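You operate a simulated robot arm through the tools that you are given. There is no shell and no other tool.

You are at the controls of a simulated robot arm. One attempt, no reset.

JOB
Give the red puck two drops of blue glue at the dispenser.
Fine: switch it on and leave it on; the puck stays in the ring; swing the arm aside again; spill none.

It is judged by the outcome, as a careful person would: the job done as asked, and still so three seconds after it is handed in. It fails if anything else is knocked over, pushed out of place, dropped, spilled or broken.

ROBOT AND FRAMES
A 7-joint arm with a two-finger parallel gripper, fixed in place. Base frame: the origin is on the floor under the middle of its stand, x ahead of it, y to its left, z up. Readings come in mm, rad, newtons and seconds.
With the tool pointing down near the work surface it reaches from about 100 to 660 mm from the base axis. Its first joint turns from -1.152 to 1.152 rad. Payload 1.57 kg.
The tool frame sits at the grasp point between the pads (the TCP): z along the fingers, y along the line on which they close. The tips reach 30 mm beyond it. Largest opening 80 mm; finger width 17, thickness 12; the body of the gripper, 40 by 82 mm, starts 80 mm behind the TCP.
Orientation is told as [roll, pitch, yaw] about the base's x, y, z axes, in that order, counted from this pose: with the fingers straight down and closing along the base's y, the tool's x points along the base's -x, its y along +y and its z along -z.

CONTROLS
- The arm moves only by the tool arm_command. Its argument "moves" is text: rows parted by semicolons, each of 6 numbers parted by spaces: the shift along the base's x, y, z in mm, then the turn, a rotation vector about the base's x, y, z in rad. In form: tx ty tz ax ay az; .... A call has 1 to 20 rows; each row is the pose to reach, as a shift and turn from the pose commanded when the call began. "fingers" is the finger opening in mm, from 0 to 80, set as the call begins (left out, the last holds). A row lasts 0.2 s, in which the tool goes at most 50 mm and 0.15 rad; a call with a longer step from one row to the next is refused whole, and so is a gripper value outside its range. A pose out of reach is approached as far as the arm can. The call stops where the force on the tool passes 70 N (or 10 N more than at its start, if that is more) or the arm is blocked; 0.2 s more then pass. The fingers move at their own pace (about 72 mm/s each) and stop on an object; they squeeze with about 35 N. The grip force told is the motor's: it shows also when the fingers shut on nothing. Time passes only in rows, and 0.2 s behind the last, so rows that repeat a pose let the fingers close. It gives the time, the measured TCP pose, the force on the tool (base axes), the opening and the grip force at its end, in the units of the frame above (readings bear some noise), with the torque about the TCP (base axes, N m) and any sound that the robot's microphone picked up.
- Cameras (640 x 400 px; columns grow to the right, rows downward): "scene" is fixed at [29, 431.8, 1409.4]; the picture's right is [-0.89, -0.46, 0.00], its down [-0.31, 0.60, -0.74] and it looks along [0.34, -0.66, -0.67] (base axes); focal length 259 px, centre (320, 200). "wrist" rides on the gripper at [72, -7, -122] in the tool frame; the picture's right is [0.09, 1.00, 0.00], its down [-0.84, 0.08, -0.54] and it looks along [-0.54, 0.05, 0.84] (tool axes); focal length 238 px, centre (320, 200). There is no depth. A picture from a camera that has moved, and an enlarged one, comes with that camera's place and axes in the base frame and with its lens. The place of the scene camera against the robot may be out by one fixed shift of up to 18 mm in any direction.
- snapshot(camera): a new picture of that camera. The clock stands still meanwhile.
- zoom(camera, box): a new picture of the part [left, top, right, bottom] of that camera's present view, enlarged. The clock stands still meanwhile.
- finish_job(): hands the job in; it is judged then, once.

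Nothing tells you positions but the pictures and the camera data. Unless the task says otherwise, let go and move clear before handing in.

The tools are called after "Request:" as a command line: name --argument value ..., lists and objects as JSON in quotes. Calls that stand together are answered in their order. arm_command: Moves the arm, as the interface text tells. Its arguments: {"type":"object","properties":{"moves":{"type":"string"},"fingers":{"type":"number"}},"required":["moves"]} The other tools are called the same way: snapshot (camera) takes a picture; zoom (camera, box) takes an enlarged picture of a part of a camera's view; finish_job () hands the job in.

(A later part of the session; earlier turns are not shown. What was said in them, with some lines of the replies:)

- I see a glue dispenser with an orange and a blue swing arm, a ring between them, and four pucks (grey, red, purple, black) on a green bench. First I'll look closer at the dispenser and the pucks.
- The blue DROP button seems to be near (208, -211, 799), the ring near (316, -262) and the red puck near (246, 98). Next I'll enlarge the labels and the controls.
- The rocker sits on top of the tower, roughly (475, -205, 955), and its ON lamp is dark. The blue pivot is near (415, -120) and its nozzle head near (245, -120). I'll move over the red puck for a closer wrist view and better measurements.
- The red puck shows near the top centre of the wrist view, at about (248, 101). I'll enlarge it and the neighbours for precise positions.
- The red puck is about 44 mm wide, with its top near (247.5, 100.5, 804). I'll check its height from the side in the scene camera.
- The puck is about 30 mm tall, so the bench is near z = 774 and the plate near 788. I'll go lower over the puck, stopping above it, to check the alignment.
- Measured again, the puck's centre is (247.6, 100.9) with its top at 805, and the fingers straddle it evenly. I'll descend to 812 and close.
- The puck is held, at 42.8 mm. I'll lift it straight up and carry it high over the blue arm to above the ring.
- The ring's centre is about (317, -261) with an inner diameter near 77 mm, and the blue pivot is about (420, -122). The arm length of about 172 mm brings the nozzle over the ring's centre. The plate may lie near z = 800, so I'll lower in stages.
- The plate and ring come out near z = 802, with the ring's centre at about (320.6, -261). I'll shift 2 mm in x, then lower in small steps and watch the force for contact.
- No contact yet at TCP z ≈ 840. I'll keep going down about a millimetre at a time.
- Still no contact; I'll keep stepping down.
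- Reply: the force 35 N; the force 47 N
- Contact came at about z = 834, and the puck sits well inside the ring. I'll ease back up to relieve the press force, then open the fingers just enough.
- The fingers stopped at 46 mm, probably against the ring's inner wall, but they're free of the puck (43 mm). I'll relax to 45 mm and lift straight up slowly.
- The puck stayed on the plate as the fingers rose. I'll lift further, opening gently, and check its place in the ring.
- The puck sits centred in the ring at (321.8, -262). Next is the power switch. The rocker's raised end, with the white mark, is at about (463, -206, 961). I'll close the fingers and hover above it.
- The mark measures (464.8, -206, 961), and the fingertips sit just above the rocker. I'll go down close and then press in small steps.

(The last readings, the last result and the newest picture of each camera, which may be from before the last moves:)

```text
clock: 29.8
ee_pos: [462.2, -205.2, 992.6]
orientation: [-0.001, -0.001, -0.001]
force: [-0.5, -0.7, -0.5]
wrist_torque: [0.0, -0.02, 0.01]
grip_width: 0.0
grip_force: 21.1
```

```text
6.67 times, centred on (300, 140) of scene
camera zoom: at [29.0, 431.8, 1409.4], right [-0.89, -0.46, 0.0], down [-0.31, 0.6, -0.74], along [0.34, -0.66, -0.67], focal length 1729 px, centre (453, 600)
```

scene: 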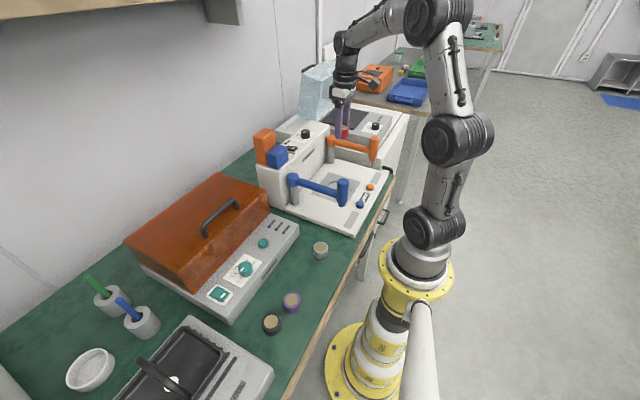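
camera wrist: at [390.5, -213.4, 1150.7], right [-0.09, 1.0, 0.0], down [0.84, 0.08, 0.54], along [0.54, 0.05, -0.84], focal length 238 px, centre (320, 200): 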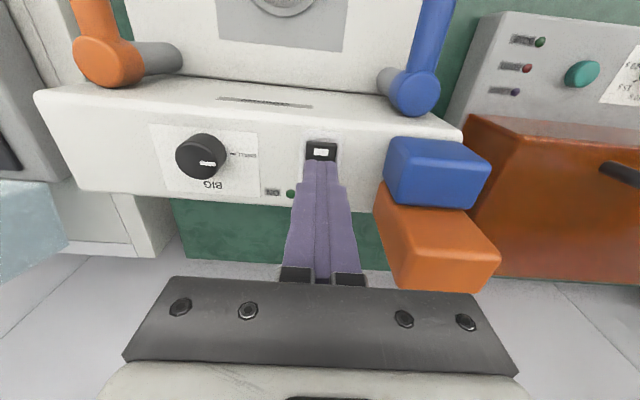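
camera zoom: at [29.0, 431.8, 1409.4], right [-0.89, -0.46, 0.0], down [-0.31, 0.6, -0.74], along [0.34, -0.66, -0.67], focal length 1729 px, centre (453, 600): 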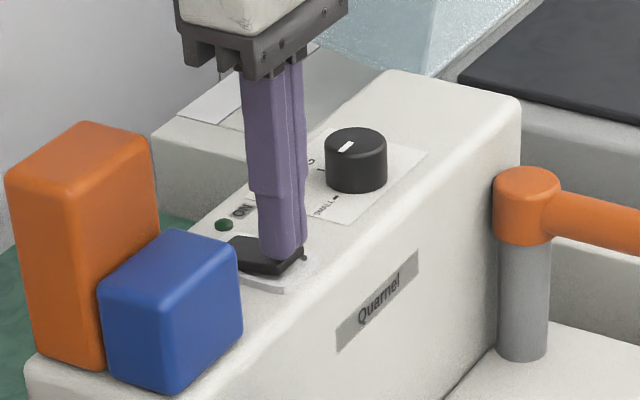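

The tips are over the rocker's marked end and almost touching. I'll keep pressing down in small steps, watching the force and listening for a click.

Request:
arm_command --moves "0 0 -1 0 0 0; 0 0 -2 0 0 0; 0 0 -2 0 0 0"

Request:
arm_command --moves "0 0 -1 0 0 0; 0 0 -2 0 0 0; 0 0 -2 0 0 0"

Request:
arm_command --moves "0 0 -1 0 0 0; 0 0 -1 0 0 0"

Request:
zoom --camera "scene" --box '[265, 110, 335, 170]'

```text
clock: 30.6
ee_pos: [462.1, -206.7, 989.6]
orientation: [0.0, 0.0, 0.0]
force: [-0.1, 1.9, 0.6]
wrist_torque: [0.01, -0.01, -0.01]
grip_width: 0.1
grip_force: 21.2
```

```text
clock: 31.4
ee_pos: [462.3, -205.3, 989.7]
orientation: [0.0, -0.001, -0.001]
force: [-0.9, -0.4, 0.3]
wrist_torque: [-0.01, 0.01, -0.01]
grip_width: 0.2
grip_force: 21.0
```

```text
clock: 32.0
ee_pos: [461.6, -205.5, 989.9]
orientation: [0.0, 0.0, 0.0]
force: [0.4, -0.9, 0.7]
wrist_torque: [0.0, -0.01, -0.02]
grip_width: 0.0
grip_force: 21.4
```

```text
6.67 times, centred on (300, 140) of scene
camera zoom: at [29.0, 431.8, 1409.4], right [-0.89, -0.46, 0.0], down [-0.31, 0.6, -0.74], along [0.34, -0.66, -0.67], focal length 1729 px, centre (453, 600)
```

zoom: 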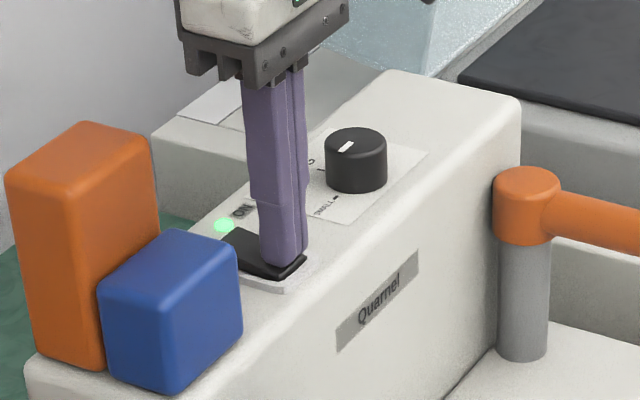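

The ON lamp is now glowing green, so the switch has flipped. I'll rise straight up and check that it stays on.

Request:
arm_command --moves "0 0 10 0 0 0; 0 0 30 0 0 0; 0 0 60 0 0 0; 0 0 75 0 0 0; 0 0 75 0 0 0"

Request:
zoom --camera "scene" --box '[265, 110, 335, 170]'

Request:
snapshot --camera "wrist"

```text
clock: 33.2
ee_pos: [462.5, -206.4, 1062.6]
orientation: [0.001, 0.0, -0.001]
force: [0.3, -0.5, -0.1]
wrist_torque: [-0.01, 0.01, -0.01]
grip_width: 0.0
grip_force: 21.5
```

```text
6.67 times, centred on (300, 140) of scene
camera zoom: at [29.0, 431.8, 1409.4], right [-0.89, -0.46, 0.0], down [-0.31, 0.6, -0.74], along [0.34, -0.66, -0.67], focal length 1729 px, centre (453, 600)
```

zoom: 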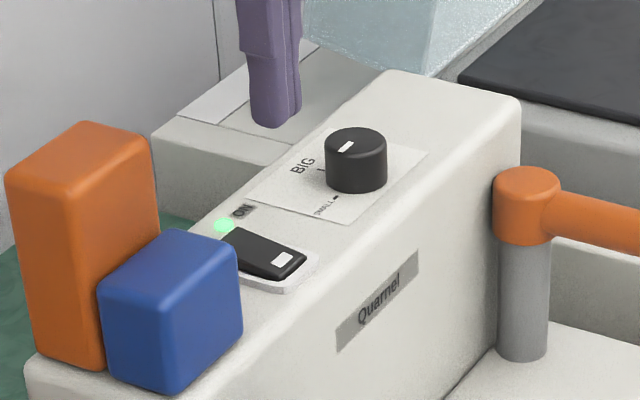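

```text
taken
camera wrist: at [388.6, -213.5, 1185.1], right [-0.09, 1.0, 0.0], down [0.84, 0.08, 0.54], along [0.54, 0.05, -0.84], focal length 238 px, centre (320, 200)
```

wrist: 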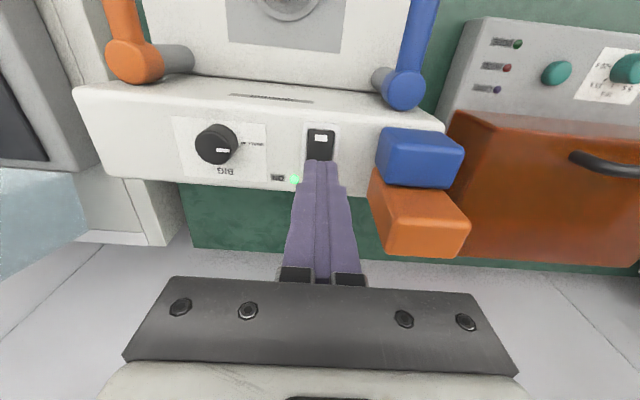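

The lamp stays lit. I'll take a quick look at the dial, just to know its state, and at the blue arm before swinging it.

Request:
zoom --camera "wrist" --box '[170, 100, 350, 200]'

Request:
zoom --camera "scene" --box '[280, 160, 376, 220]'

```text
3.56 times, centred on (260, 150) of wrist
camera zoom: at [388.6, -213.5, 1185.1], right [-0.09, 1.0, 0.0], down [0.84, 0.08, 0.54], along [0.54, 0.05, -0.84], focal length 848 px, centre (533, 378)
```

zoom: 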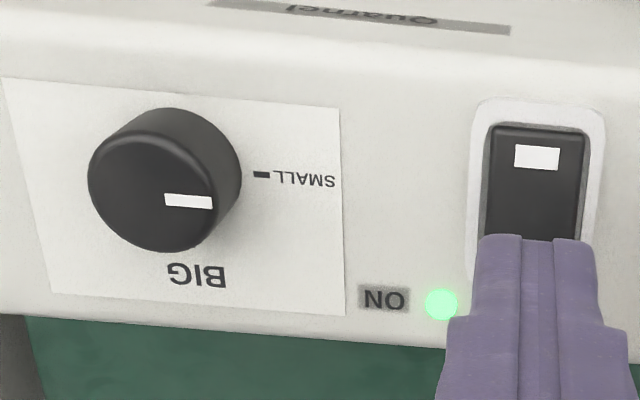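

```text
6.67 times, centred on (328, 190) of scene
camera zoom: at [29.0, 431.8, 1409.4], right [-0.89, -0.46, 0.0], down [-0.31, 0.6, -0.74], along [0.34, -0.66, -0.67], focal length 1729 px, centre (267, 267)
```

zoom: 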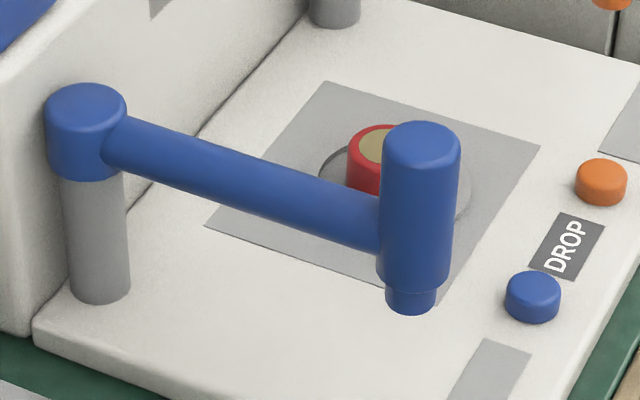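

The dial is on SMALL and isn't part of the job, so it stays. Now I'll go over the blue head at about (247.5, -122, top 958), with the fingers opening on the way.

Request:
arm_command --moves "-25 10 0 0 0 0; -65 25 0 0 0 0; -105 41 0 0 0 0; -145 57 0 0 0 0; -185 73 0 0 0 0; -214 84.5 0 0 0 0; -214 84.5 0 0 0 0"

Request:
arm_command --moves "0 0 -20 0 0 0; 0 0 -45 0 0 0; 0 0 -45 0 0 0; 0 0 -45 0 0 0" --fingers 60

Request:
snapshot --camera "wrist"

Request:
zoom --camera "scene" --box '[270, 120, 400, 220]'

```text
clock: 34.8
ee_pos: [247.3, -122.5, 1065.1]
orientation: [-0.002, -0.001, 0.001]
force: [0.1, 0.2, 0.2]
wrist_torque: [0.01, -0.01, -0.01]
grip_width: 0.0
grip_force: 21.4
```

```text
clock: 35.8
ee_pos: [246.8, -120.0, 1018.5]
orientation: [0.001, 0.001, 0.003]
force: [-0.3, -0.3, -0.5]
wrist_torque: [-0.03, 0.03, -0.02]
grip_width: 60.2
grip_force: 0.0
```

```text
taken
camera wrist: at [174.8, -128.5, 1141.3], right [-0.09, 1.0, 0.0], down [0.84, 0.08, 0.54], along [0.54, 0.05, -0.84], focal length 238 px, centre (320, 200)
```

wrist: 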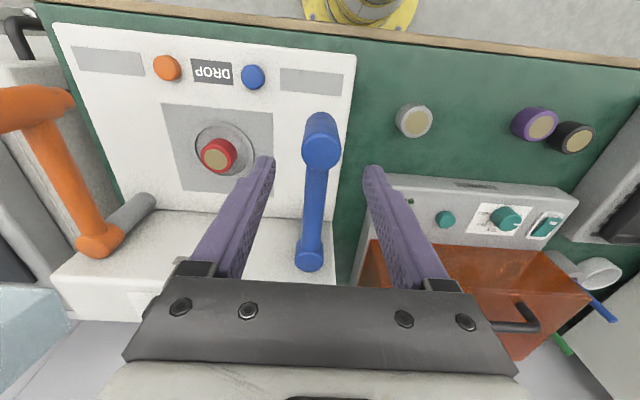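

```text
4.00 times, centred on (335, 170) of scene
camera zoom: at [29.0, 431.8, 1409.4], right [-0.89, -0.46, 0.0], down [-0.31, 0.6, -0.74], along [0.34, -0.66, -0.67], focal length 1038 px, centre (260, 320)
```

zoom: 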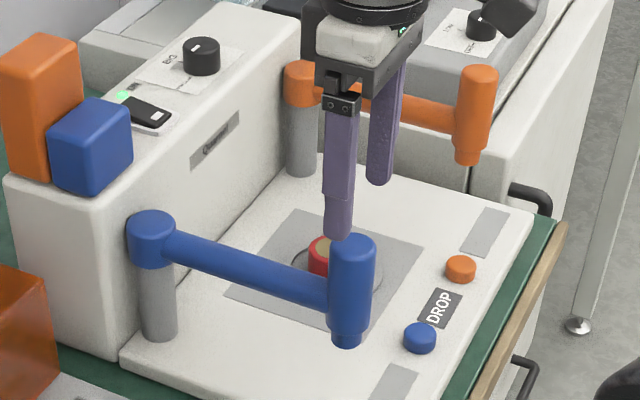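

Request:
zoom --camera "wrist" --box '[270, 100, 370, 180]'

Request:
zoom --camera "wrist" --box '[270, 220, 350, 280]'

Request:
zoom --camera "wrist" --box '[140, 40, 300, 200]'

```text
5.00 times, centred on (320, 140) of wrist
camera zoom: at [174.8, -128.5, 1141.3], right [-0.09, 1.0, 0.0], down [0.84, 0.08, 0.54], along [0.54, 0.05, -0.84], focal length 1192 px, centre (320, 500)
```

zoom: 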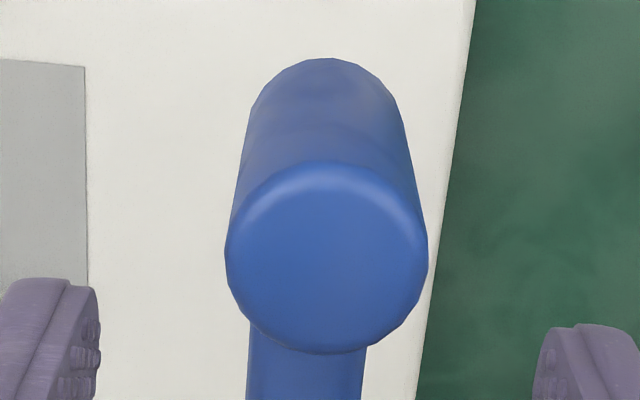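

```text
6.67 times, centred on (310, 250) of wrist
camera zoom: at [174.8, -128.5, 1141.3], right [-0.09, 1.0, 0.0], down [0.84, 0.08, 0.54], along [0.54, 0.05, -0.84], focal length 1589 px, centre (387, -133)
```

zoom: 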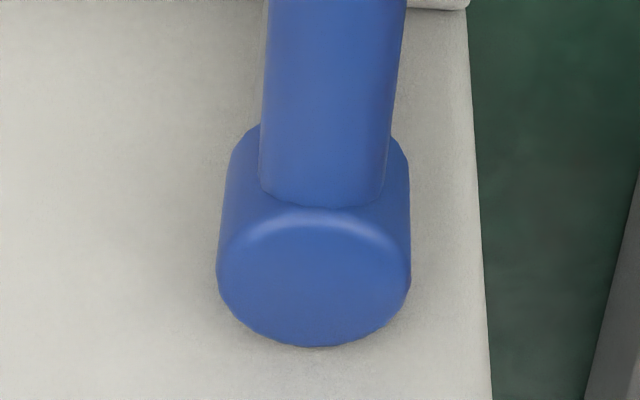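

```text
2.50 times, centred on (220, 120) of wrist
camera zoom: at [174.8, -128.5, 1141.3], right [-0.09, 1.0, 0.0], down [0.84, 0.08, 0.54], along [0.54, 0.05, -0.84], focal length 596 px, centre (570, 400)
```

zoom: 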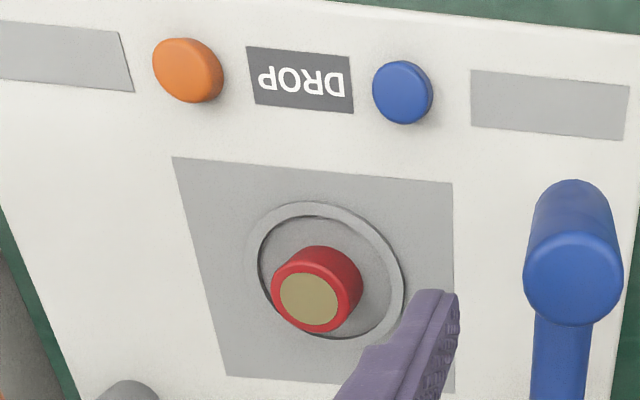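

The head is at (246.5, -121) and 33 mm wide, and the pivot is at (420.5, -121.6). I'll descend to straddle the head and close on it.

Request:
arm_command --moves "-1 0.7 -20 0 0 0; -1 0.7 -40 0 0 0; -1 0.7 -60 0 0 0; -1 0.7 -73 0 0 0; -1 0.7 -73 0 0 0"

Request:
arm_command --moves "0 0 0 0 0 0; 0 0 0 0 0 0; 0 0 0 0 0 0; 0 0 0 0 0 0" --fingers 20

Request:
snapshot --camera "wrist"

```text
clock: 37.0
ee_pos: [248.7, -121.1, 945.8]
orientation: [0.0, 0.0, 0.0]
force: [0.4, 0.2, -0.7]
wrist_torque: [0.0, 0.01, 0.04]
grip_width: 60.0
grip_force: 0.0
```

```text
clock: 38.0
ee_pos: [247.9, -121.0, 946.1]
orientation: [0.0, 0.0, 0.002]
force: [-0.1, 0.4, -4.7]
wrist_torque: [-0.67, -0.11, -0.02]
grip_width: 33.6
grip_force: 41.5
```

```text
taken
camera wrist: at [175.2, -128.6, 1068.0], right [-0.09, 1.0, 0.0], down [0.84, 0.08, 0.54], along [0.54, 0.05, -0.84], focal length 238 px, centre (320, 200)
```

wrist: 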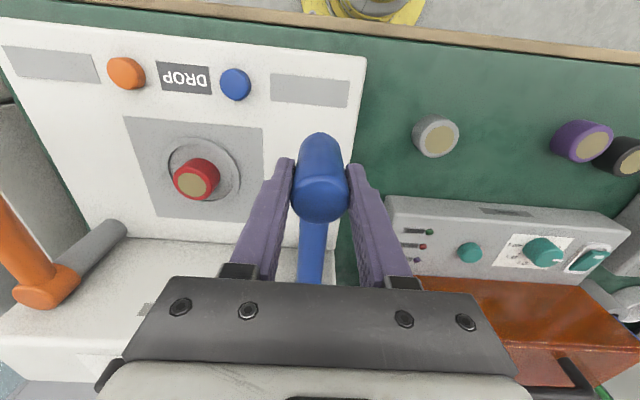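

The head is gripped at 33.6 mm. I'll swing it along its arc about the pivot in stages, turning the tool along with it, and watch the forces.

Request:
arm_command --moves "0.05 -4.3 0 0 0 0.025; 0.22 -8.7 0 0 0 0.05; 0.87 -17.3 0 0 0 0.10; 1.95 -25.9 0 0 0 0.15; 3.46 -34.5 0 0 0 0.20; 3.46 -34.5 0 0 0 0.20"

Request:
snapshot --camera "wrist"

Request:
zoom --camera "scene" --box '[270, 120, 400, 220]'

```text
clock: 39.4
ee_pos: [252.2, -155.8, 946.3]
orientation: [0.0, -0.001, 0.202]
force: [-4.5, 0.5, 4.2]
wrist_torque: [-0.38, -0.13, 0.15]
grip_width: 33.6
grip_force: 41.3
```

```text
taken
camera wrist: at [181.7, -177.0, 1068.1], right [-0.29, 0.96, 0.0], down [0.8, 0.24, 0.54], along [0.52, 0.16, -0.84], focal length 238 px, centre (320, 200)
```

wrist: 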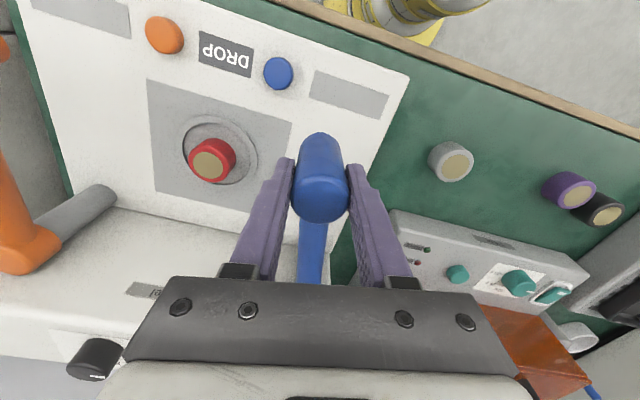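

```text
4.00 times, centred on (335, 170) of scene
camera zoom: at [28.8, 431.8, 1409.4], right [-0.89, -0.46, 0.0], down [-0.31, 0.6, -0.74], along [0.34, -0.66, -0.67], focal length 1038 px, centre (260, 320)
```

zoom: 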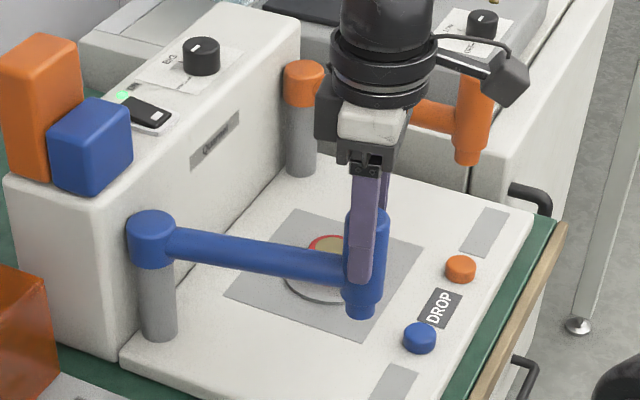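

The swing goes smoothly with small forces. I'll carry on along the arc to 0.7 rad.

Request:
arm_command --moves "1.94 -8.45 0 0 0 0.05; 4.29 -16.8 0 0 0 0.10; 7.06 -25.02 0 0 0 0.15; 10.24 -33.09 0 0 0 0.20; 13.81 -41 0 0 0 0.25; 17.78 -48.71 0 0 0 0.30; 22.13 -56.22 0 0 0 0.35; 26.85 -63.5 0 0 0 0.40; 31.92 -70.53 0 0 0 0.45; 37.34 -77.3 0 0 0 0.50; 37.34 -77.3 0 0 0 0.50"

Request:
zoom --camera "scene" --box '[270, 120, 400, 220]'

Request:
snapshot --camera "wrist"

```text
clock: 41.8
ee_pos: [288.0, -233.8, 946.2]
orientation: [0.0, -0.003, 0.699]
force: [18.8, 17.1, 11.2]
wrist_torque: [0.73, 0.46, 0.03]
grip_width: 33.7
grip_force: 41.3
```

```text
4.00 times, centred on (335, 170) of scene
camera zoom: at [29.4, 432.3, 1409.2], right [-0.89, -0.46, 0.0], down [-0.31, 0.6, -0.74], along [0.34, -0.66, -0.67], focal length 1038 px, centre (260, 320)
```

zoom: 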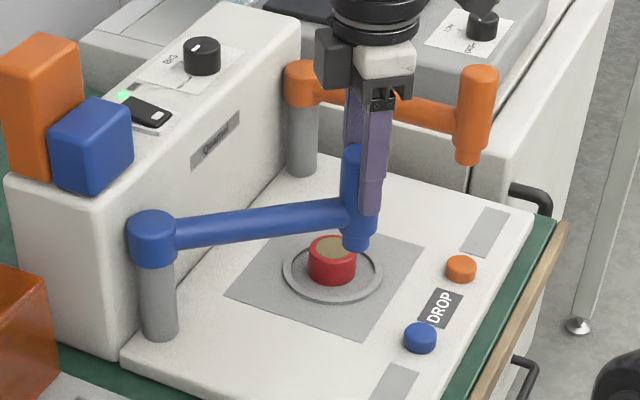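

```text
taken
camera wrist: at [237.0, -284.2, 1067.7], right [-0.71, 0.7, 0.0], down [0.59, 0.6, 0.54], along [0.38, 0.39, -0.84], focal length 238 px, centre (320, 200)
```

wrist: 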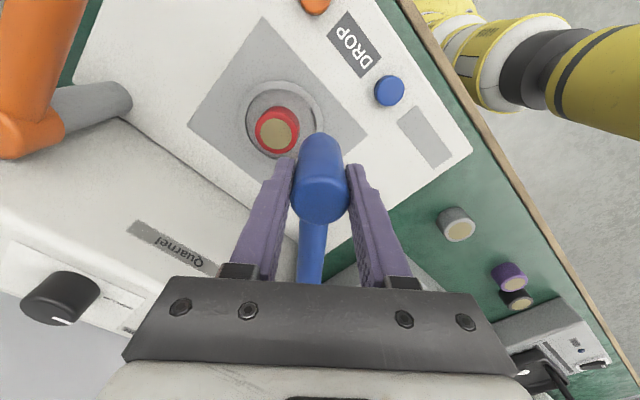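

There's a mild radial pull toward the pivot (about 25 N), so my radius is slightly large. I'll blend in a 2 mm correction toward the pivot and go on to 0.9 rad.

Request:
arm_command --moves "6.48 -5.81 0 0 0 0.05; 12.87 -11.61 0 0 0 0.10; 19.51 -17.08 0 0 0 0.15; 26.09 -22.57 0 0 0 0.20; 26.09 -22.57 0 0 0 0.20"

Request:
zoom --camera "scene" --box '[290, 140, 390, 220]'

```text
clock: 43.0
ee_pos: [314.4, -255.3, 946.1]
orientation: [-0.002, 0.001, 0.902]
force: [2.7, 3.9, 14.9]
wrist_torque: [1.27, 0.26, 0.02]
grip_width: 33.5
grip_force: 41.2
```

```text
5.00 times, centred on (340, 180) of scene
camera zoom: at [28.9, 431.9, 1409.3], right [-0.89, -0.46, 0.0], down [-0.31, 0.6, -0.74], along [0.34, -0.66, -0.67], focal length 1297 px, centre (220, 300)
```

zoom: 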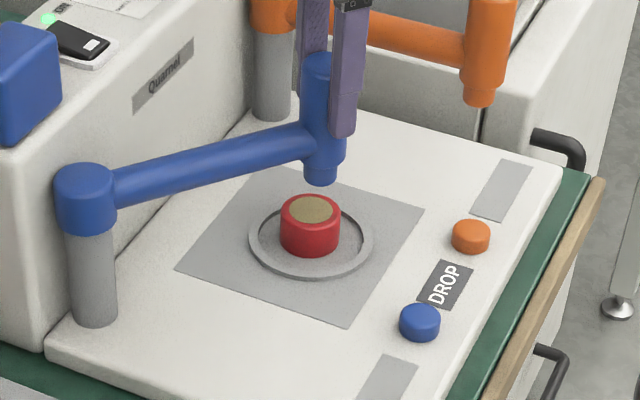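

The radial force is gone and the nozzle is nearly above the puck. I'll finish the last bit of the arc.

Request:
arm_command --moves "4.09 -3.14 0 0 0 0.03; 7.56 -5.66 0 0 0 0.055; 7.56 -5.66 0 0 0 0.055"

Request:
zoom --camera "scene" --box '[290, 140, 390, 220]'

Request:
snapshot --camera "wrist"

```text
clock: 43.8
ee_pos: [319.7, -261.0, 945.2]
orientation: [0.005, 0.002, 0.956]
force: [-13.9, 4.6, 17.2]
wrist_torque: [-0.66, -0.57, -0.18]
grip_width: 33.5
grip_force: 41.3
```

```text
5.00 times, centred on (340, 180) of scene
camera zoom: at [28.4, 432.0, 1409.3], right [-0.89, -0.46, 0.0], down [-0.31, 0.6, -0.74], along [0.34, -0.66, -0.67], focal length 1297 px, centre (220, 300)
```

zoom: 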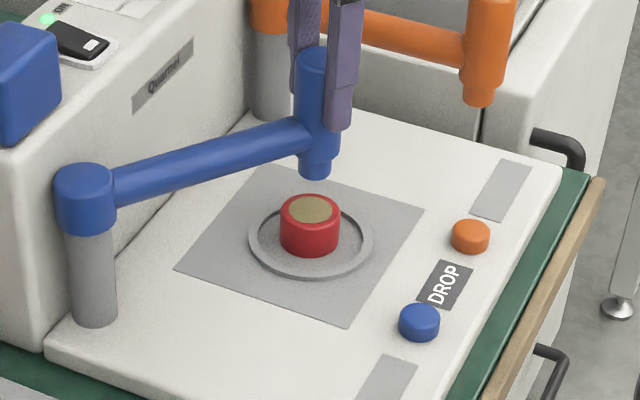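

```text
taken
camera wrist: at [283.8, -324.1, 1067.8], right [-0.87, 0.5, 0.0], down [0.42, 0.73, 0.54], along [0.27, 0.47, -0.84], focal length 238 px, centre (320, 200)
```

wrist: 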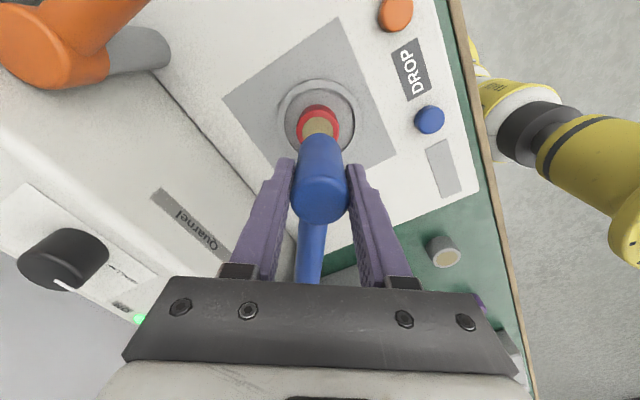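

The tangential push of about 14 N suggests the arm has reached its stop, and the nozzle lines up over the puck's lid. I'll open the fingers and rise clear.

Request:
arm_command --moves "0 0 0 0 0 0; 0 0 0 0 0 0; 0 0 0 0 0 0" --fingers 60

Request:
arm_command --moves "0 0 15 0 0 0; 0 0 35 0 0 0; 0 0 60 0 0 0; 0 0 80 0 0 0; 0 0 80 0 0 0"

Request:
snapshot --camera "wrist"

Request:
zoom --camera "scene" --box '[290, 140, 390, 220]'

```text
clock: 44.6
ee_pos: [321.3, -261.6, 945.2]
orientation: [-0.001, -0.001, 0.957]
force: [0.1, -0.5, -0.1]
wrist_torque: [0.02, 0.0, 0.0]
grip_width: 60.1
grip_force: 0.1
```

```text
clock: 45.8
ee_pos: [321.7, -261.7, 1026.5]
orientation: [0.0, 0.0, 0.957]
force: [0.3, -0.1, -0.1]
wrist_torque: [-0.01, -0.02, -0.01]
grip_width: 60.2
grip_force: 0.1
```

```text
taken
camera wrist: at [285.5, -325.5, 1148.4], right [-0.87, 0.5, 0.0], down [0.42, 0.73, 0.54], along [0.27, 0.47, -0.84], focal length 238 px, centre (320, 200)
```

wrist: 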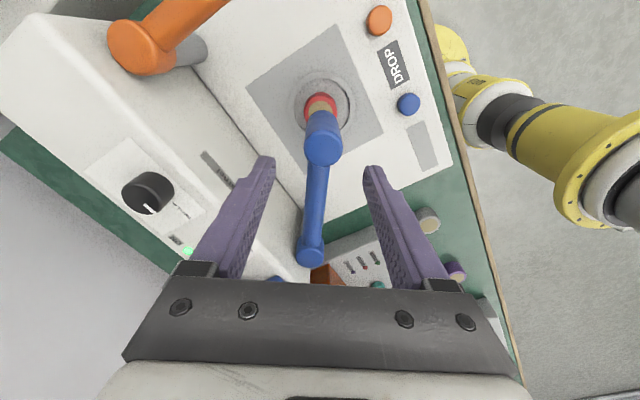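

```text
5.00 times, centred on (340, 180) of scene
camera zoom: at [29.0, 431.8, 1409.4], right [-0.89, -0.46, 0.0], down [-0.31, 0.6, -0.74], along [0.34, -0.66, -0.67], focal length 1297 px, centre (220, 300)
```

zoom: 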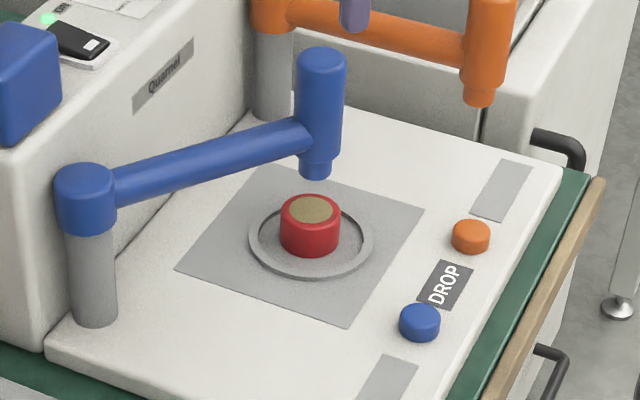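

Request:
zoom --camera "wrist" --box '[270, 70, 390, 170]'

```text
4.00 times, centred on (330, 120) of wrist
camera zoom: at [285.5, -325.5, 1148.4], right [-0.87, 0.5, 0.0], down [0.42, 0.73, 0.54], along [0.27, 0.47, -0.84], focal length 953 px, centre (280, 520)
```

zoom: 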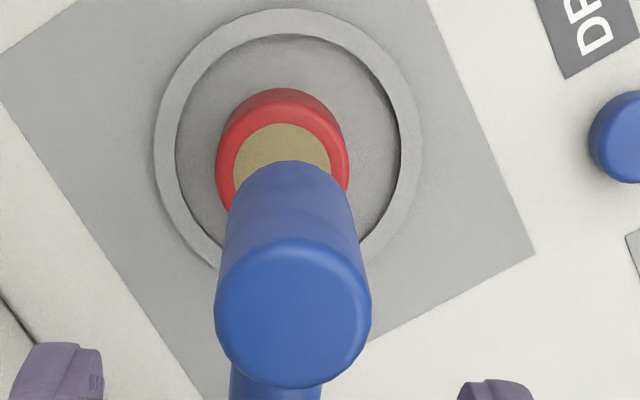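

The head is at (319.3, -262.1) and the puck at (320.7, -263.8), so the nozzle is aligned within 2 mm. Now I'll unwind the tool, close the fingers and go above the blue DROP button at about (213.3, -209.5).

Request:
arm_command --moves "-10 5 0 0 0 -0.11; -24 11.5 0 0 0 -0.22; -38 18 0 0 0 -0.33; -52 25 0 0 0 -0.44; -66 32 0 0 0 -0.55; -80 38.5 0 0 0 -0.66; -94 45 0 0 0 -0.77; -104 50 0 0 0 -0.88; -107.65 51.8 0 0 0 -0.955; -107.65 51.8 0 0 0 -0.955" --fingers 0

Request:
arm_command --moves "0 0 -40 0 0 0; 0 0 -80 0 0 0; 0 0 -115 0 0 0; 0 0 -140 0 0 0; 0 0 -150 0 0 0; 0 0 -150 0 0 0"

Request:
snapshot --camera "wrist"

Request:
zoom --camera "scene" --box '[290, 130, 402, 220]'

```text
clock: 48.0
ee_pos: [213.2, -207.8, 1025.4]
orientation: [0.0, 0.001, 0.001]
force: [0.0, 0.4, 0.3]
wrist_torque: [0.0, 0.02, -0.01]
grip_width: 0.0
grip_force: 21.2
```

```text
clock: 49.4
ee_pos: [214.4, -209.3, 875.5]
orientation: [0.0, -0.001, 0.003]
force: [0.2, 0.4, 0.0]
wrist_torque: [-0.01, 0.05, -0.05]
grip_width: 0.0
grip_force: 21.1
```

```text
taken
camera wrist: at [142.0, -215.9, 997.0], right [-0.09, 1.0, 0.0], down [0.84, 0.08, 0.54], along [0.54, 0.05, -0.84], focal length 238 px, centre (320, 200)
```

wrist: 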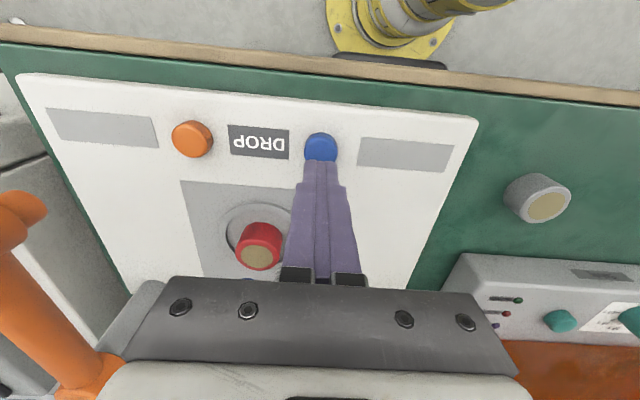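

```text
4.44 times, centred on (346, 175) of scene
camera zoom: at [29.0, 431.8, 1409.4], right [-0.89, -0.46, 0.0], down [-0.31, 0.6, -0.74], along [0.34, -0.66, -0.67], focal length 1153 px, centre (204, 311)
```

zoom: 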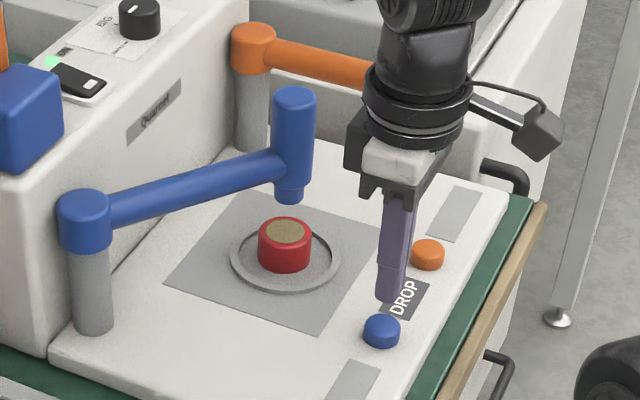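

The fingertips are over the blue button, at about (212, -209). I'll descend to just above it and check.

Request:
arm_command --moves "-0.8 0.3 -12 0 0 0; -0.8 0.3 -24 0 0 0; -0.8 0.3 -31 0 0 0; -0.8 0.3 -31 0 0 0"

Request:
zoom --camera "wrist" --box '[260, 100, 380, 200]'

Request:
zoom --camera "scene" --box '[330, 160, 390, 220]'

```text
clock: 50.4
ee_pos: [212.9, -207.9, 844.0]
orientation: [-0.001, -0.001, -0.002]
force: [0.9, 0.5, 1.2]
wrist_torque: [0.02, 0.01, 0.0]
grip_width: 0.0
grip_force: 21.7
```

```text
4.00 times, centred on (320, 150) of wrist
camera zoom: at [140.4, -215.9, 966.3], right [-0.09, 1.0, 0.0], down [0.84, 0.08, 0.54], along [0.54, 0.05, -0.84], focal length 953 px, centre (320, 400)
```

zoom: 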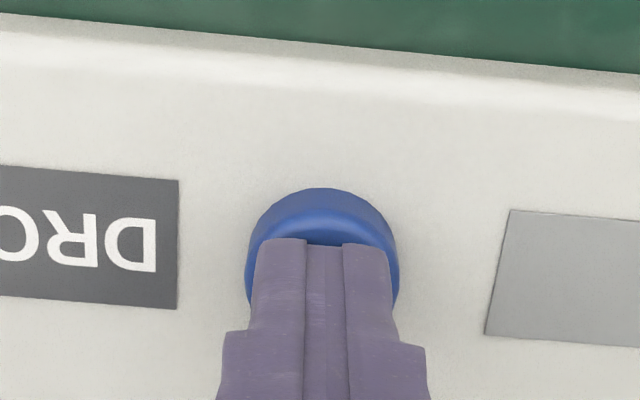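

```text
6.67 times, centred on (360, 190) of scene
camera zoom: at [29.0, 431.8, 1409.4], right [-0.89, -0.46, 0.0], down [-0.31, 0.6, -0.74], along [0.34, -0.66, -0.67], focal length 1729 px, centre (53, 267)
```

zoom: 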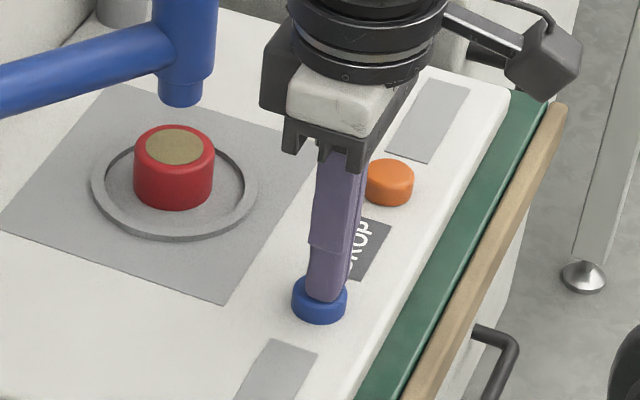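

The tips sit just above the button. I'll make short dips, each returning straight up, and step deeper until a press registers.

Request:
arm_command --moves "0 0 -2 0 0 0; 0 0 -4 0 0 0; 0 0 -4 0 0 0"

Request:
zoom --camera "scene" --box '[330, 160, 390, 220]'

```text
clock: 51.2
ee_pos: [212.1, -208.3, 841.1]
orientation: [0.0, 0.0, 0.001]
force: [0.5, 0.8, 3.7]
wrist_torque: [0.01, -0.04, 0.01]
grip_width: 0.1
grip_force: 21.1
heard: click
```

```text
6.67 times, centred on (360, 190) of scene
camera zoom: at [29.0, 431.8, 1409.4], right [-0.89, -0.46, 0.0], down [-0.31, 0.6, -0.74], along [0.34, -0.66, -0.67], focal length 1729 px, centre (53, 267)
```

zoom: 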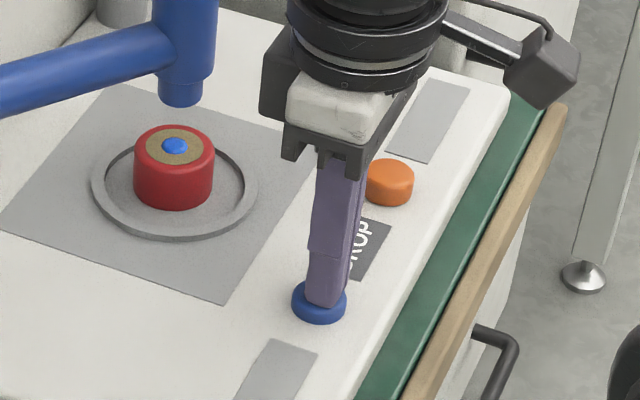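

I heard a click, and one blue drop sits on the puck. I'll release the button fully and confirm.

Request:
arm_command --moves "0 0 5 0 0 0; 0 0 10 0 0 0; 0 0 10 0 0 0"

Request:
zoom --camera "scene" --box '[330, 160, 390, 220]'

Request:
zoom --camera "scene" --box '[320, 165, 360, 195]'

```text
clock: 52.0
ee_pos: [213.6, -207.4, 851.7]
orientation: [0.0, 0.0, -0.001]
force: [0.3, -0.1, 1.1]
wrist_torque: [-0.01, -0.01, 0.0]
grip_width: 0.0
grip_force: 21.5
```

```text
6.67 times, centred on (360, 190) of scene
camera zoom: at [29.0, 431.8, 1409.4], right [-0.89, -0.46, 0.0], down [-0.31, 0.6, -0.74], along [0.34, -0.66, -0.67], focal length 1729 px, centre (53, 267)
```

zoom: 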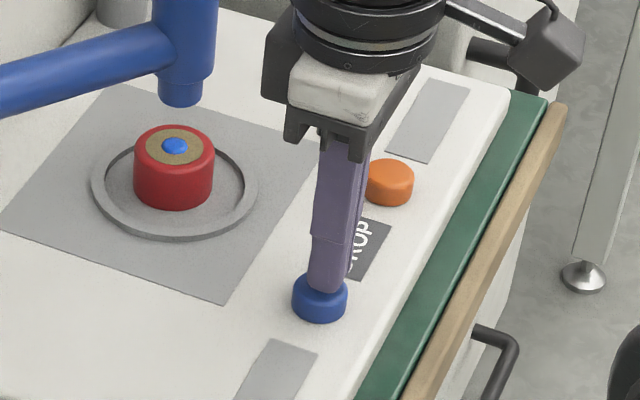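

```text
13.33 times, centred on (340, 180) of scene
camera zoom: at [29.0, 431.8, 1409.4], right [-0.89, -0.46, 0.0], down [-0.31, 0.6, -0.74], along [0.34, -0.66, -0.67], focal length 3458 px, centre (53, 467)
```

zoom: 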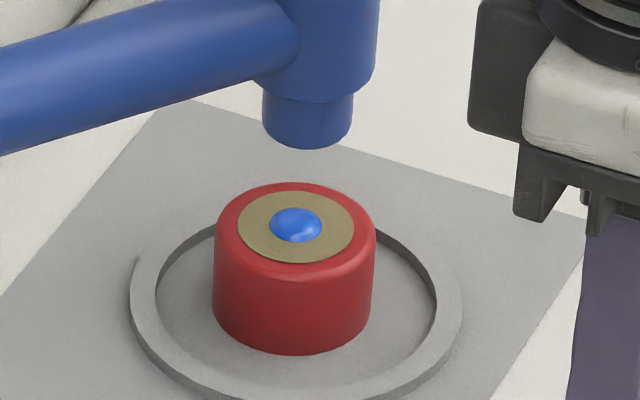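

Exactly one drop sits at the centre of the lid, and the button has sprung back. After a short wait I'll press a second time to the same depth.

Request:
arm_command --moves "0 0 0 0 0 0; 0 0 0 0 0 0; 0 0 0 0 0 0; 0 0 -3 0 0 0; 0 0 -6 0 0 0; 0 0 -8 0 0 0; 0 0 -10 0 0 0; 0 0 -10 0 0 0"

Request:
zoom --camera "scene" --box '[320, 165, 360, 195]'

```text
clock: 53.8
ee_pos: [212.7, -208.6, 840.4]
orientation: [0.0, 0.001, -0.001]
force: [-0.6, -0.6, 3.3]
wrist_torque: [-0.04, 0.05, 0.01]
grip_width: 0.0
grip_force: 21.2
heard: click
```

```text
13.33 times, centred on (340, 180) of scene
camera zoom: at [28.9, 431.8, 1409.4], right [-0.89, -0.46, 0.0], down [-0.31, 0.6, -0.74], along [0.34, -0.66, -0.67], focal length 3458 px, centre (53, 467)
```

zoom: 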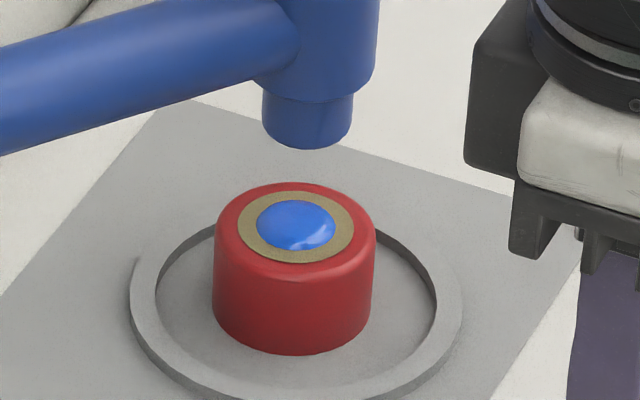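

A second click, and the drop has visibly grown: two drops are on the puck. I'll release the button and rise clear.

Request:
arm_command --moves "0 0 8 0 0 0; 0 0 30 0 0 0; 0 0 70 0 0 0; 0 0 110 0 0 0; 0 0 150 0 0 0; 0 0 185 0 0 0; 0 0 185 0 0 0"

Request:
zoom --camera "scene" --box '[290, 130, 402, 220]'

Request:
snapshot --camera "wrist"

```text
clock: 55.4
ee_pos: [211.7, -208.3, 1028.3]
orientation: [0.002, 0.0, 0.0]
force: [1.0, -0.6, -0.9]
wrist_torque: [0.0, 0.01, -0.02]
grip_width: 0.0
grip_force: 21.0
```

```text
4.44 times, centred on (346, 175) of scene
camera zoom: at [29.0, 431.8, 1409.4], right [-0.89, -0.46, 0.0], down [-0.31, 0.6, -0.74], along [0.34, -0.66, -0.67], focal length 1153 px, centre (204, 311)
```

zoom: 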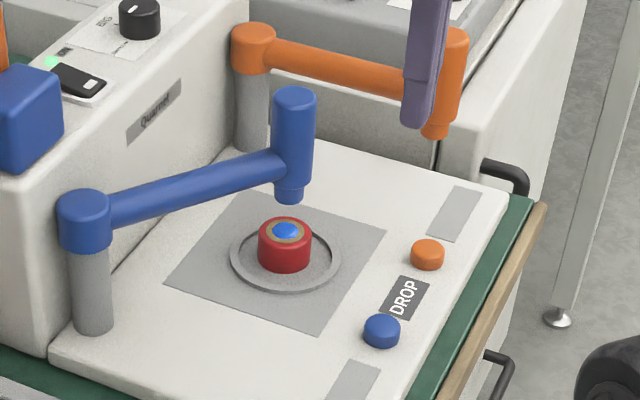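

```text
taken
camera wrist: at [140.5, -215.2, 1149.8], right [-0.09, 1.0, 0.0], down [0.84, 0.08, 0.54], along [0.54, 0.05, -0.84], focal length 238 px, centre (320, 200)
```

wrist: 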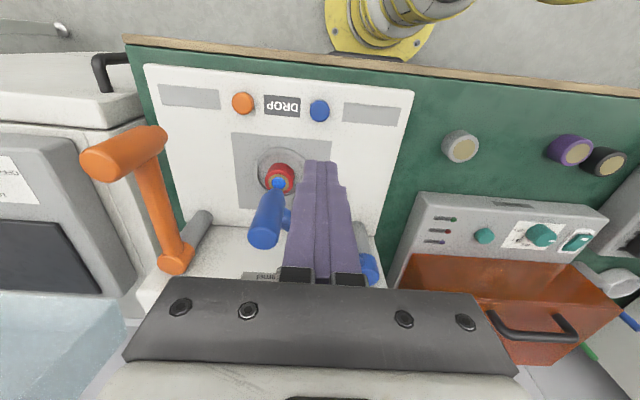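

Next I'll go back over the blue head, with the tool turned to match and the fingers opening, to swing it aside.

Request:
arm_command --moves "4 -2 0 0 0 0.08; 14 -7 0 0 0 0.19; 28 -14 0 0 0 0.30; 42 -21 0 0 0 0.41; 56 -28 0 0 0 0.52; 70 -34.5 0 0 0 0.63; 84 -41 0 0 0 0.74; 98 -48 0 0 0 0.85; 107.3 -52.7 0 0 0 0.955; 107.3 -52.7 0 0 0 0.955" --fingers 60

Request:
zoom --camera "wrist" --box '[240, 70, 400, 190]'

```text
clock: 57.6
ee_pos: [320.2, -262.6, 1024.4]
orientation: [0.001, 0.0, 0.958]
force: [0.1, 0.4, 0.6]
wrist_torque: [0.03, 0.01, -0.03]
grip_width: 60.1
grip_force: 0.0
```

```text
3.33 times, centred on (320, 130) of wrist
camera zoom: at [283.5, -325.4, 1146.6], right [-0.87, 0.5, 0.0], down [0.42, 0.73, 0.54], along [0.27, 0.47, -0.84], focal length 794 px, centre (320, 433)
```

zoom: 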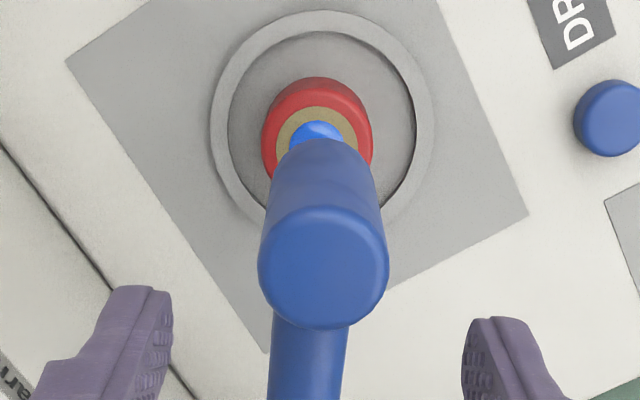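

The fingers straddle the head well. I'll descend and grip it again.

Request:
arm_command --moves "0 0 -20 0 0 0; 0 0 -45 0 0 0; 0 0 -65 0 0 0; 0 0 -79 0 0 0; 0 0 -79 0 0 0"

Request:
arm_command --moves "0 0 0 0 0 0; 0 0 0 0 0 0; 0 0 0 0 0 0; 0 0 0 0 0 0" --fingers 20

```text
clock: 58.8
ee_pos: [320.8, -261.7, 945.4]
orientation: [-0.001, 0.0, 0.955]
force: [-0.3, 0.0, -0.6]
wrist_torque: [0.02, 0.0, 0.0]
grip_width: 59.7
grip_force: 0.2
```

```text
clock: 59.8
ee_pos: [318.0, -261.9, 946.0]
orientation: [0.001, 0.001, 0.956]
force: [-10.2, 6.3, 1.2]
wrist_torque: [-0.45, -0.78, 0.12]
grip_width: 33.8
grip_force: 41.4
```

The head is gripped. I'll swing it back along the same arc in stages.

Request:
arm_command --moves "-6.89 5.19 0 0 0 -0.05; -13.51 10.73 0 0 0 -0.10; -19.85 16.58 0 0 0 -0.15; -25.89 22.75 0 0 0 -0.20; -31.61 29.2 0 0 0 -0.25; -37 35.94 0 0 0 -0.30; -42.05 42.94 0 0 0 -0.35; -42.05 42.94 0 0 0 -0.35"

Request:
zoom --camera "scene" --box '[290, 130, 402, 220]'

```text
clock: 61.6
ee_pos: [278.3, -219.5, 946.7]
orientation: [0.001, 0.002, 0.605]
force: [-8.4, -8.8, -16.7]
wrist_torque: [-1.08, -0.43, -0.33]
grip_width: 33.5
grip_force: 41.6
```

```text
4.44 times, centred on (346, 175) of scene
camera zoom: at [28.9, 431.4, 1409.5], right [-0.89, -0.46, 0.0], down [-0.31, 0.6, -0.74], along [0.34, -0.66, -0.67], focal length 1153 px, centre (204, 311)
```

zoom: 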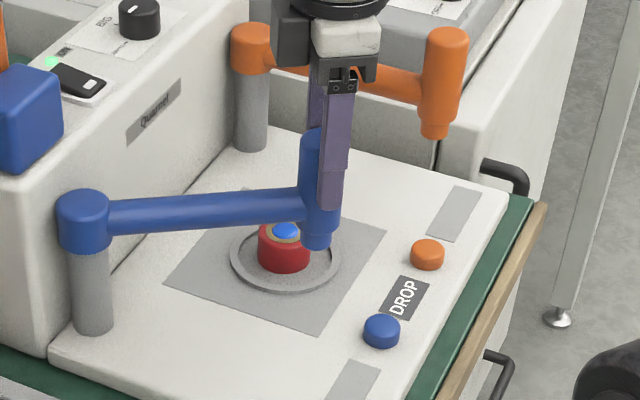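

The swing back is going well, with the puck undisturbed. I'll continue with a slight outward correction.

Request:
arm_command --moves "-5.3 6.85 0 0 0 -0.05; -9.9 14.23 0 0 0 -0.10; -13.87 21.95 0 0 0 -0.15; -17.45 29.85 0 0 0 -0.20; -20.63 37.93 0 0 0 -0.25; -23.4 46.15 0 0 0 -0.30; -25.75 54.51 0 0 0 -0.35; -27.69 62.97 0 0 0 -0.40; -29.2 71.51 0 0 0 -0.45; -30.29 80.13 0 0 0 -0.50; -30.29 80.13 0 0 0 -0.50"

Request:
zoom --camera "scene" --box '[290, 130, 402, 220]'

```text
clock: 64.0
ee_pos: [248.2, -138.1, 946.7]
orientation: [-0.001, 0.0, 0.105]
force: [-14.5, 0.8, -7.5]
wrist_torque: [-0.85, 0.67, 0.17]
grip_width: 33.5
grip_force: 41.2
```

```text
4.44 times, centred on (346, 175) of scene
camera zoom: at [28.6, 431.8, 1409.4], right [-0.89, -0.46, 0.0], down [-0.31, 0.6, -0.74], along [0.34, -0.66, -0.67], focal length 1153 px, centre (204, 311)
```

zoom: 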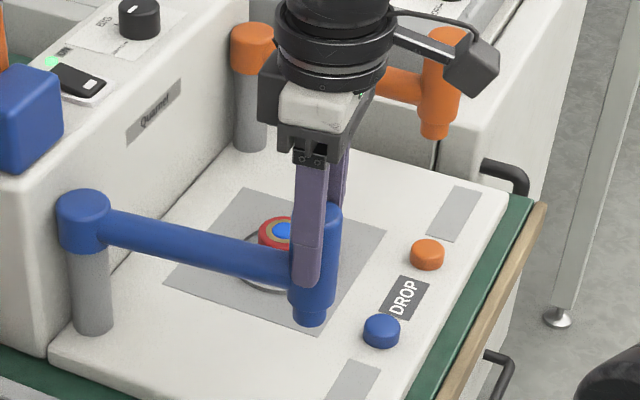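

Nearly back. I'll do the last part in small steps to its original aside position.

Request:
arm_command --moves "-0.6 4.3 0 0 0 -0.025; -1.1 8.6 0 0 0 -0.05; -1.3 12.9 0 0 0 -0.075; -1.4 16.5 0 0 0 -0.1; -1.4 16.5 0 0 0 -0.1"

Request:
zoom --camera "scene" --box '[290, 130, 402, 220]'

Request:
snapshot --camera "wrist"

```text
clock: 65.2
ee_pos: [246.1, -122.2, 946.2]
orientation: [0.0, -0.002, 0.005]
force: [-2.1, -0.3, -15.4]
wrist_torque: [0.63, -0.24, 0.17]
grip_width: 33.6
grip_force: 41.1
```

```text
4.44 times, centred on (346, 175) of scene
camera zoom: at [29.0, 431.7, 1409.4], right [-0.89, -0.46, 0.0], down [-0.31, 0.6, -0.74], along [0.34, -0.66, -0.67], focal length 1153 px, centre (204, 311)
```

zoom: 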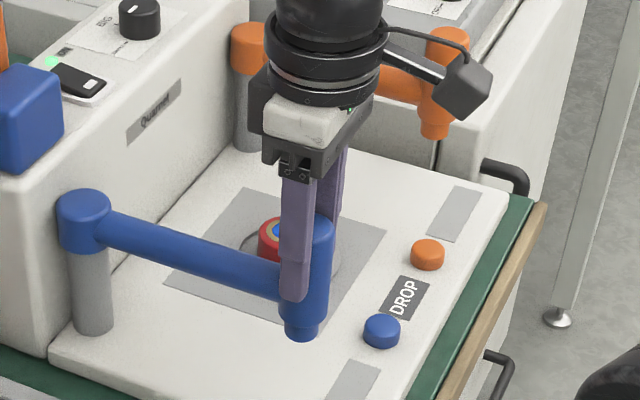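

```text
taken
camera wrist: at [174.4, -129.1, 1067.9], right [-0.1, 1.0, 0.0], down [0.84, 0.08, 0.54], along [0.54, 0.05, -0.84], focal length 238 px, centre (320, 200)
```

wrist: 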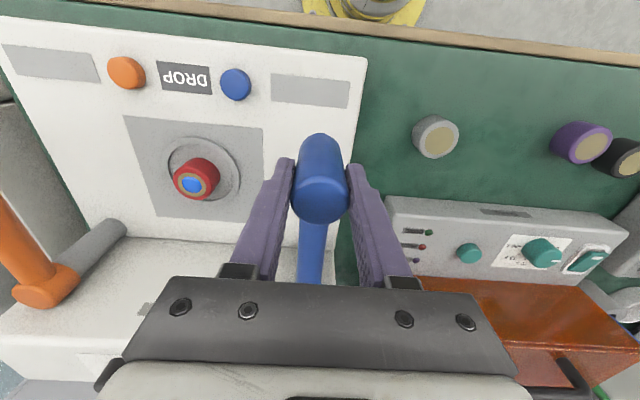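

The blue arm is back where it started. I'll let go, rise straight up and check everything.

Request:
arm_command --moves "0 0 0 0 0 0; 0 0 0 0 0 0; 0 0 0 0 0 0" --fingers 60

Request:
arm_command --moves "0 0 15 0 0 0; 0 0 40 0 0 0; 0 0 80 0 0 0; 0 0 120 0 0 0; 0 0 160 0 0 0; 0 0 200 0 0 0; 0 0 200 0 0 0"

Request:
snapshot --camera "scene"

Request:
snapshot --camera "wrist"

Request:
zoom --camera "scene" --box '[290, 130, 402, 220]'

Request:
zoom --camera "wrist" --box '[140, 40, 340, 190]'

```text
clock: 66.0
ee_pos: [246.3, -121.0, 946.4]
orientation: [0.0, 0.001, 0.005]
force: [0.4, 0.6, 0.4]
wrist_torque: [-0.02, 0.02, -0.03]
grip_width: 60.0
grip_force: 0.2
```

```text
clock: 67.6
ee_pos: [245.8, -122.0, 1148.4]
orientation: [-0.001, 0.0, 0.006]
force: [-0.3, 0.7, -0.1]
wrist_torque: [0.01, 0.01, 0.01]
grip_width: 59.9
grip_force: 0.0
```

```text
taken
```

scene: 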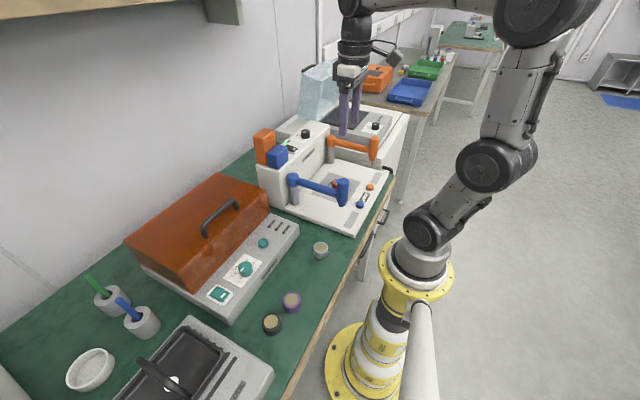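

```text
taken
camera wrist: at [173.4, -129.2, 1269.7], right [-0.1, 1.0, 0.0], down [0.84, 0.08, 0.54], along [0.54, 0.05, -0.84], focal length 238 px, centre (320, 200)
```

wrist: 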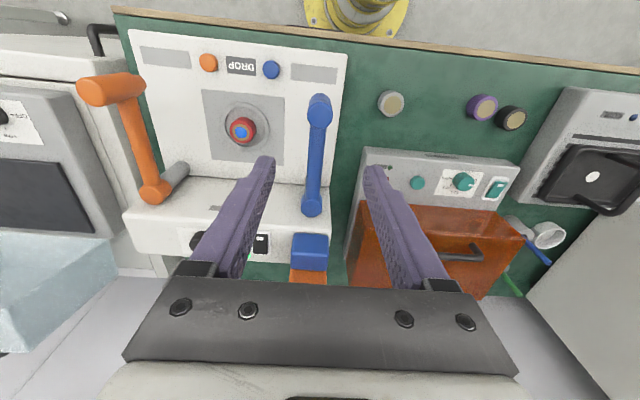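

```text
4.44 times, centred on (346, 175) of scene
camera zoom: at [29.0, 431.8, 1409.4], right [-0.89, -0.46, 0.0], down [-0.31, 0.6, -0.74], along [0.34, -0.66, -0.67], focal length 1153 px, centre (204, 311)
```

zoom: 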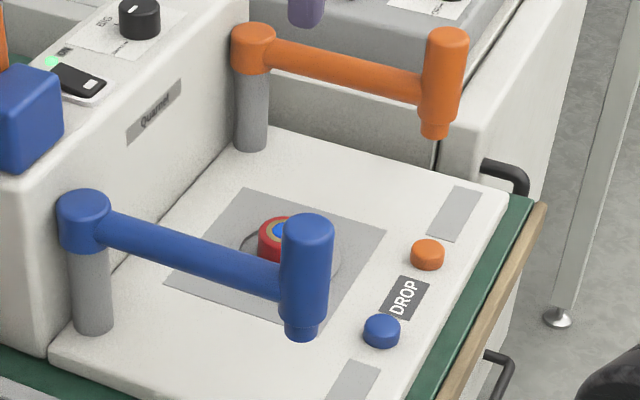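

```text
2.67 times, centred on (240, 115) of wrist
camera zoom: at [173.4, -129.2, 1269.7], right [-0.1, 1.0, 0.0], down [0.84, 0.08, 0.54], along [0.54, 0.05, -0.84], focal length 636 px, centre (533, 427)
```

zoom: 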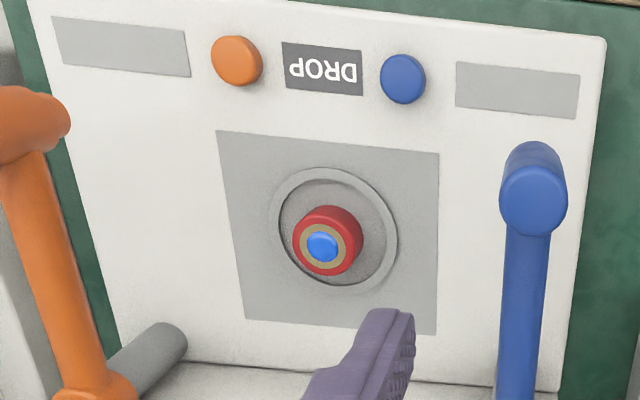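

Everything checks out: the red puck is centred in the ring with two blue drops on its lid, and nothing is spilled. The lamp is lit, the blue arm is swung aside in its original place, and the gripper is clear. I'll hand in.

Request:
finish_job

```text
The job is handed in.
```

The red puck has its two drops of blue glue and is sitting centred in the dispenser's ring, and the job is handed in.

- **Drops:** I pressed the blue DROP button twice. Each press gave a click, and the second visibly enlarged the first drop. Both landed in the middle of the lid, and I saw no spill.
- **Switch:** The dispenser is on and left on; its green lamp was still lit in the last picture.
- **Blue arm:** It is swung aside again, back where it started.
- **Everything else:** I moved nothing else. The drop-size dial was on SMALL and I left it there. The gripper is open and clear above the bench.

While letting go of the puck, the fingers briefly touched the inside of the ring; the puck and ring stayed in place.
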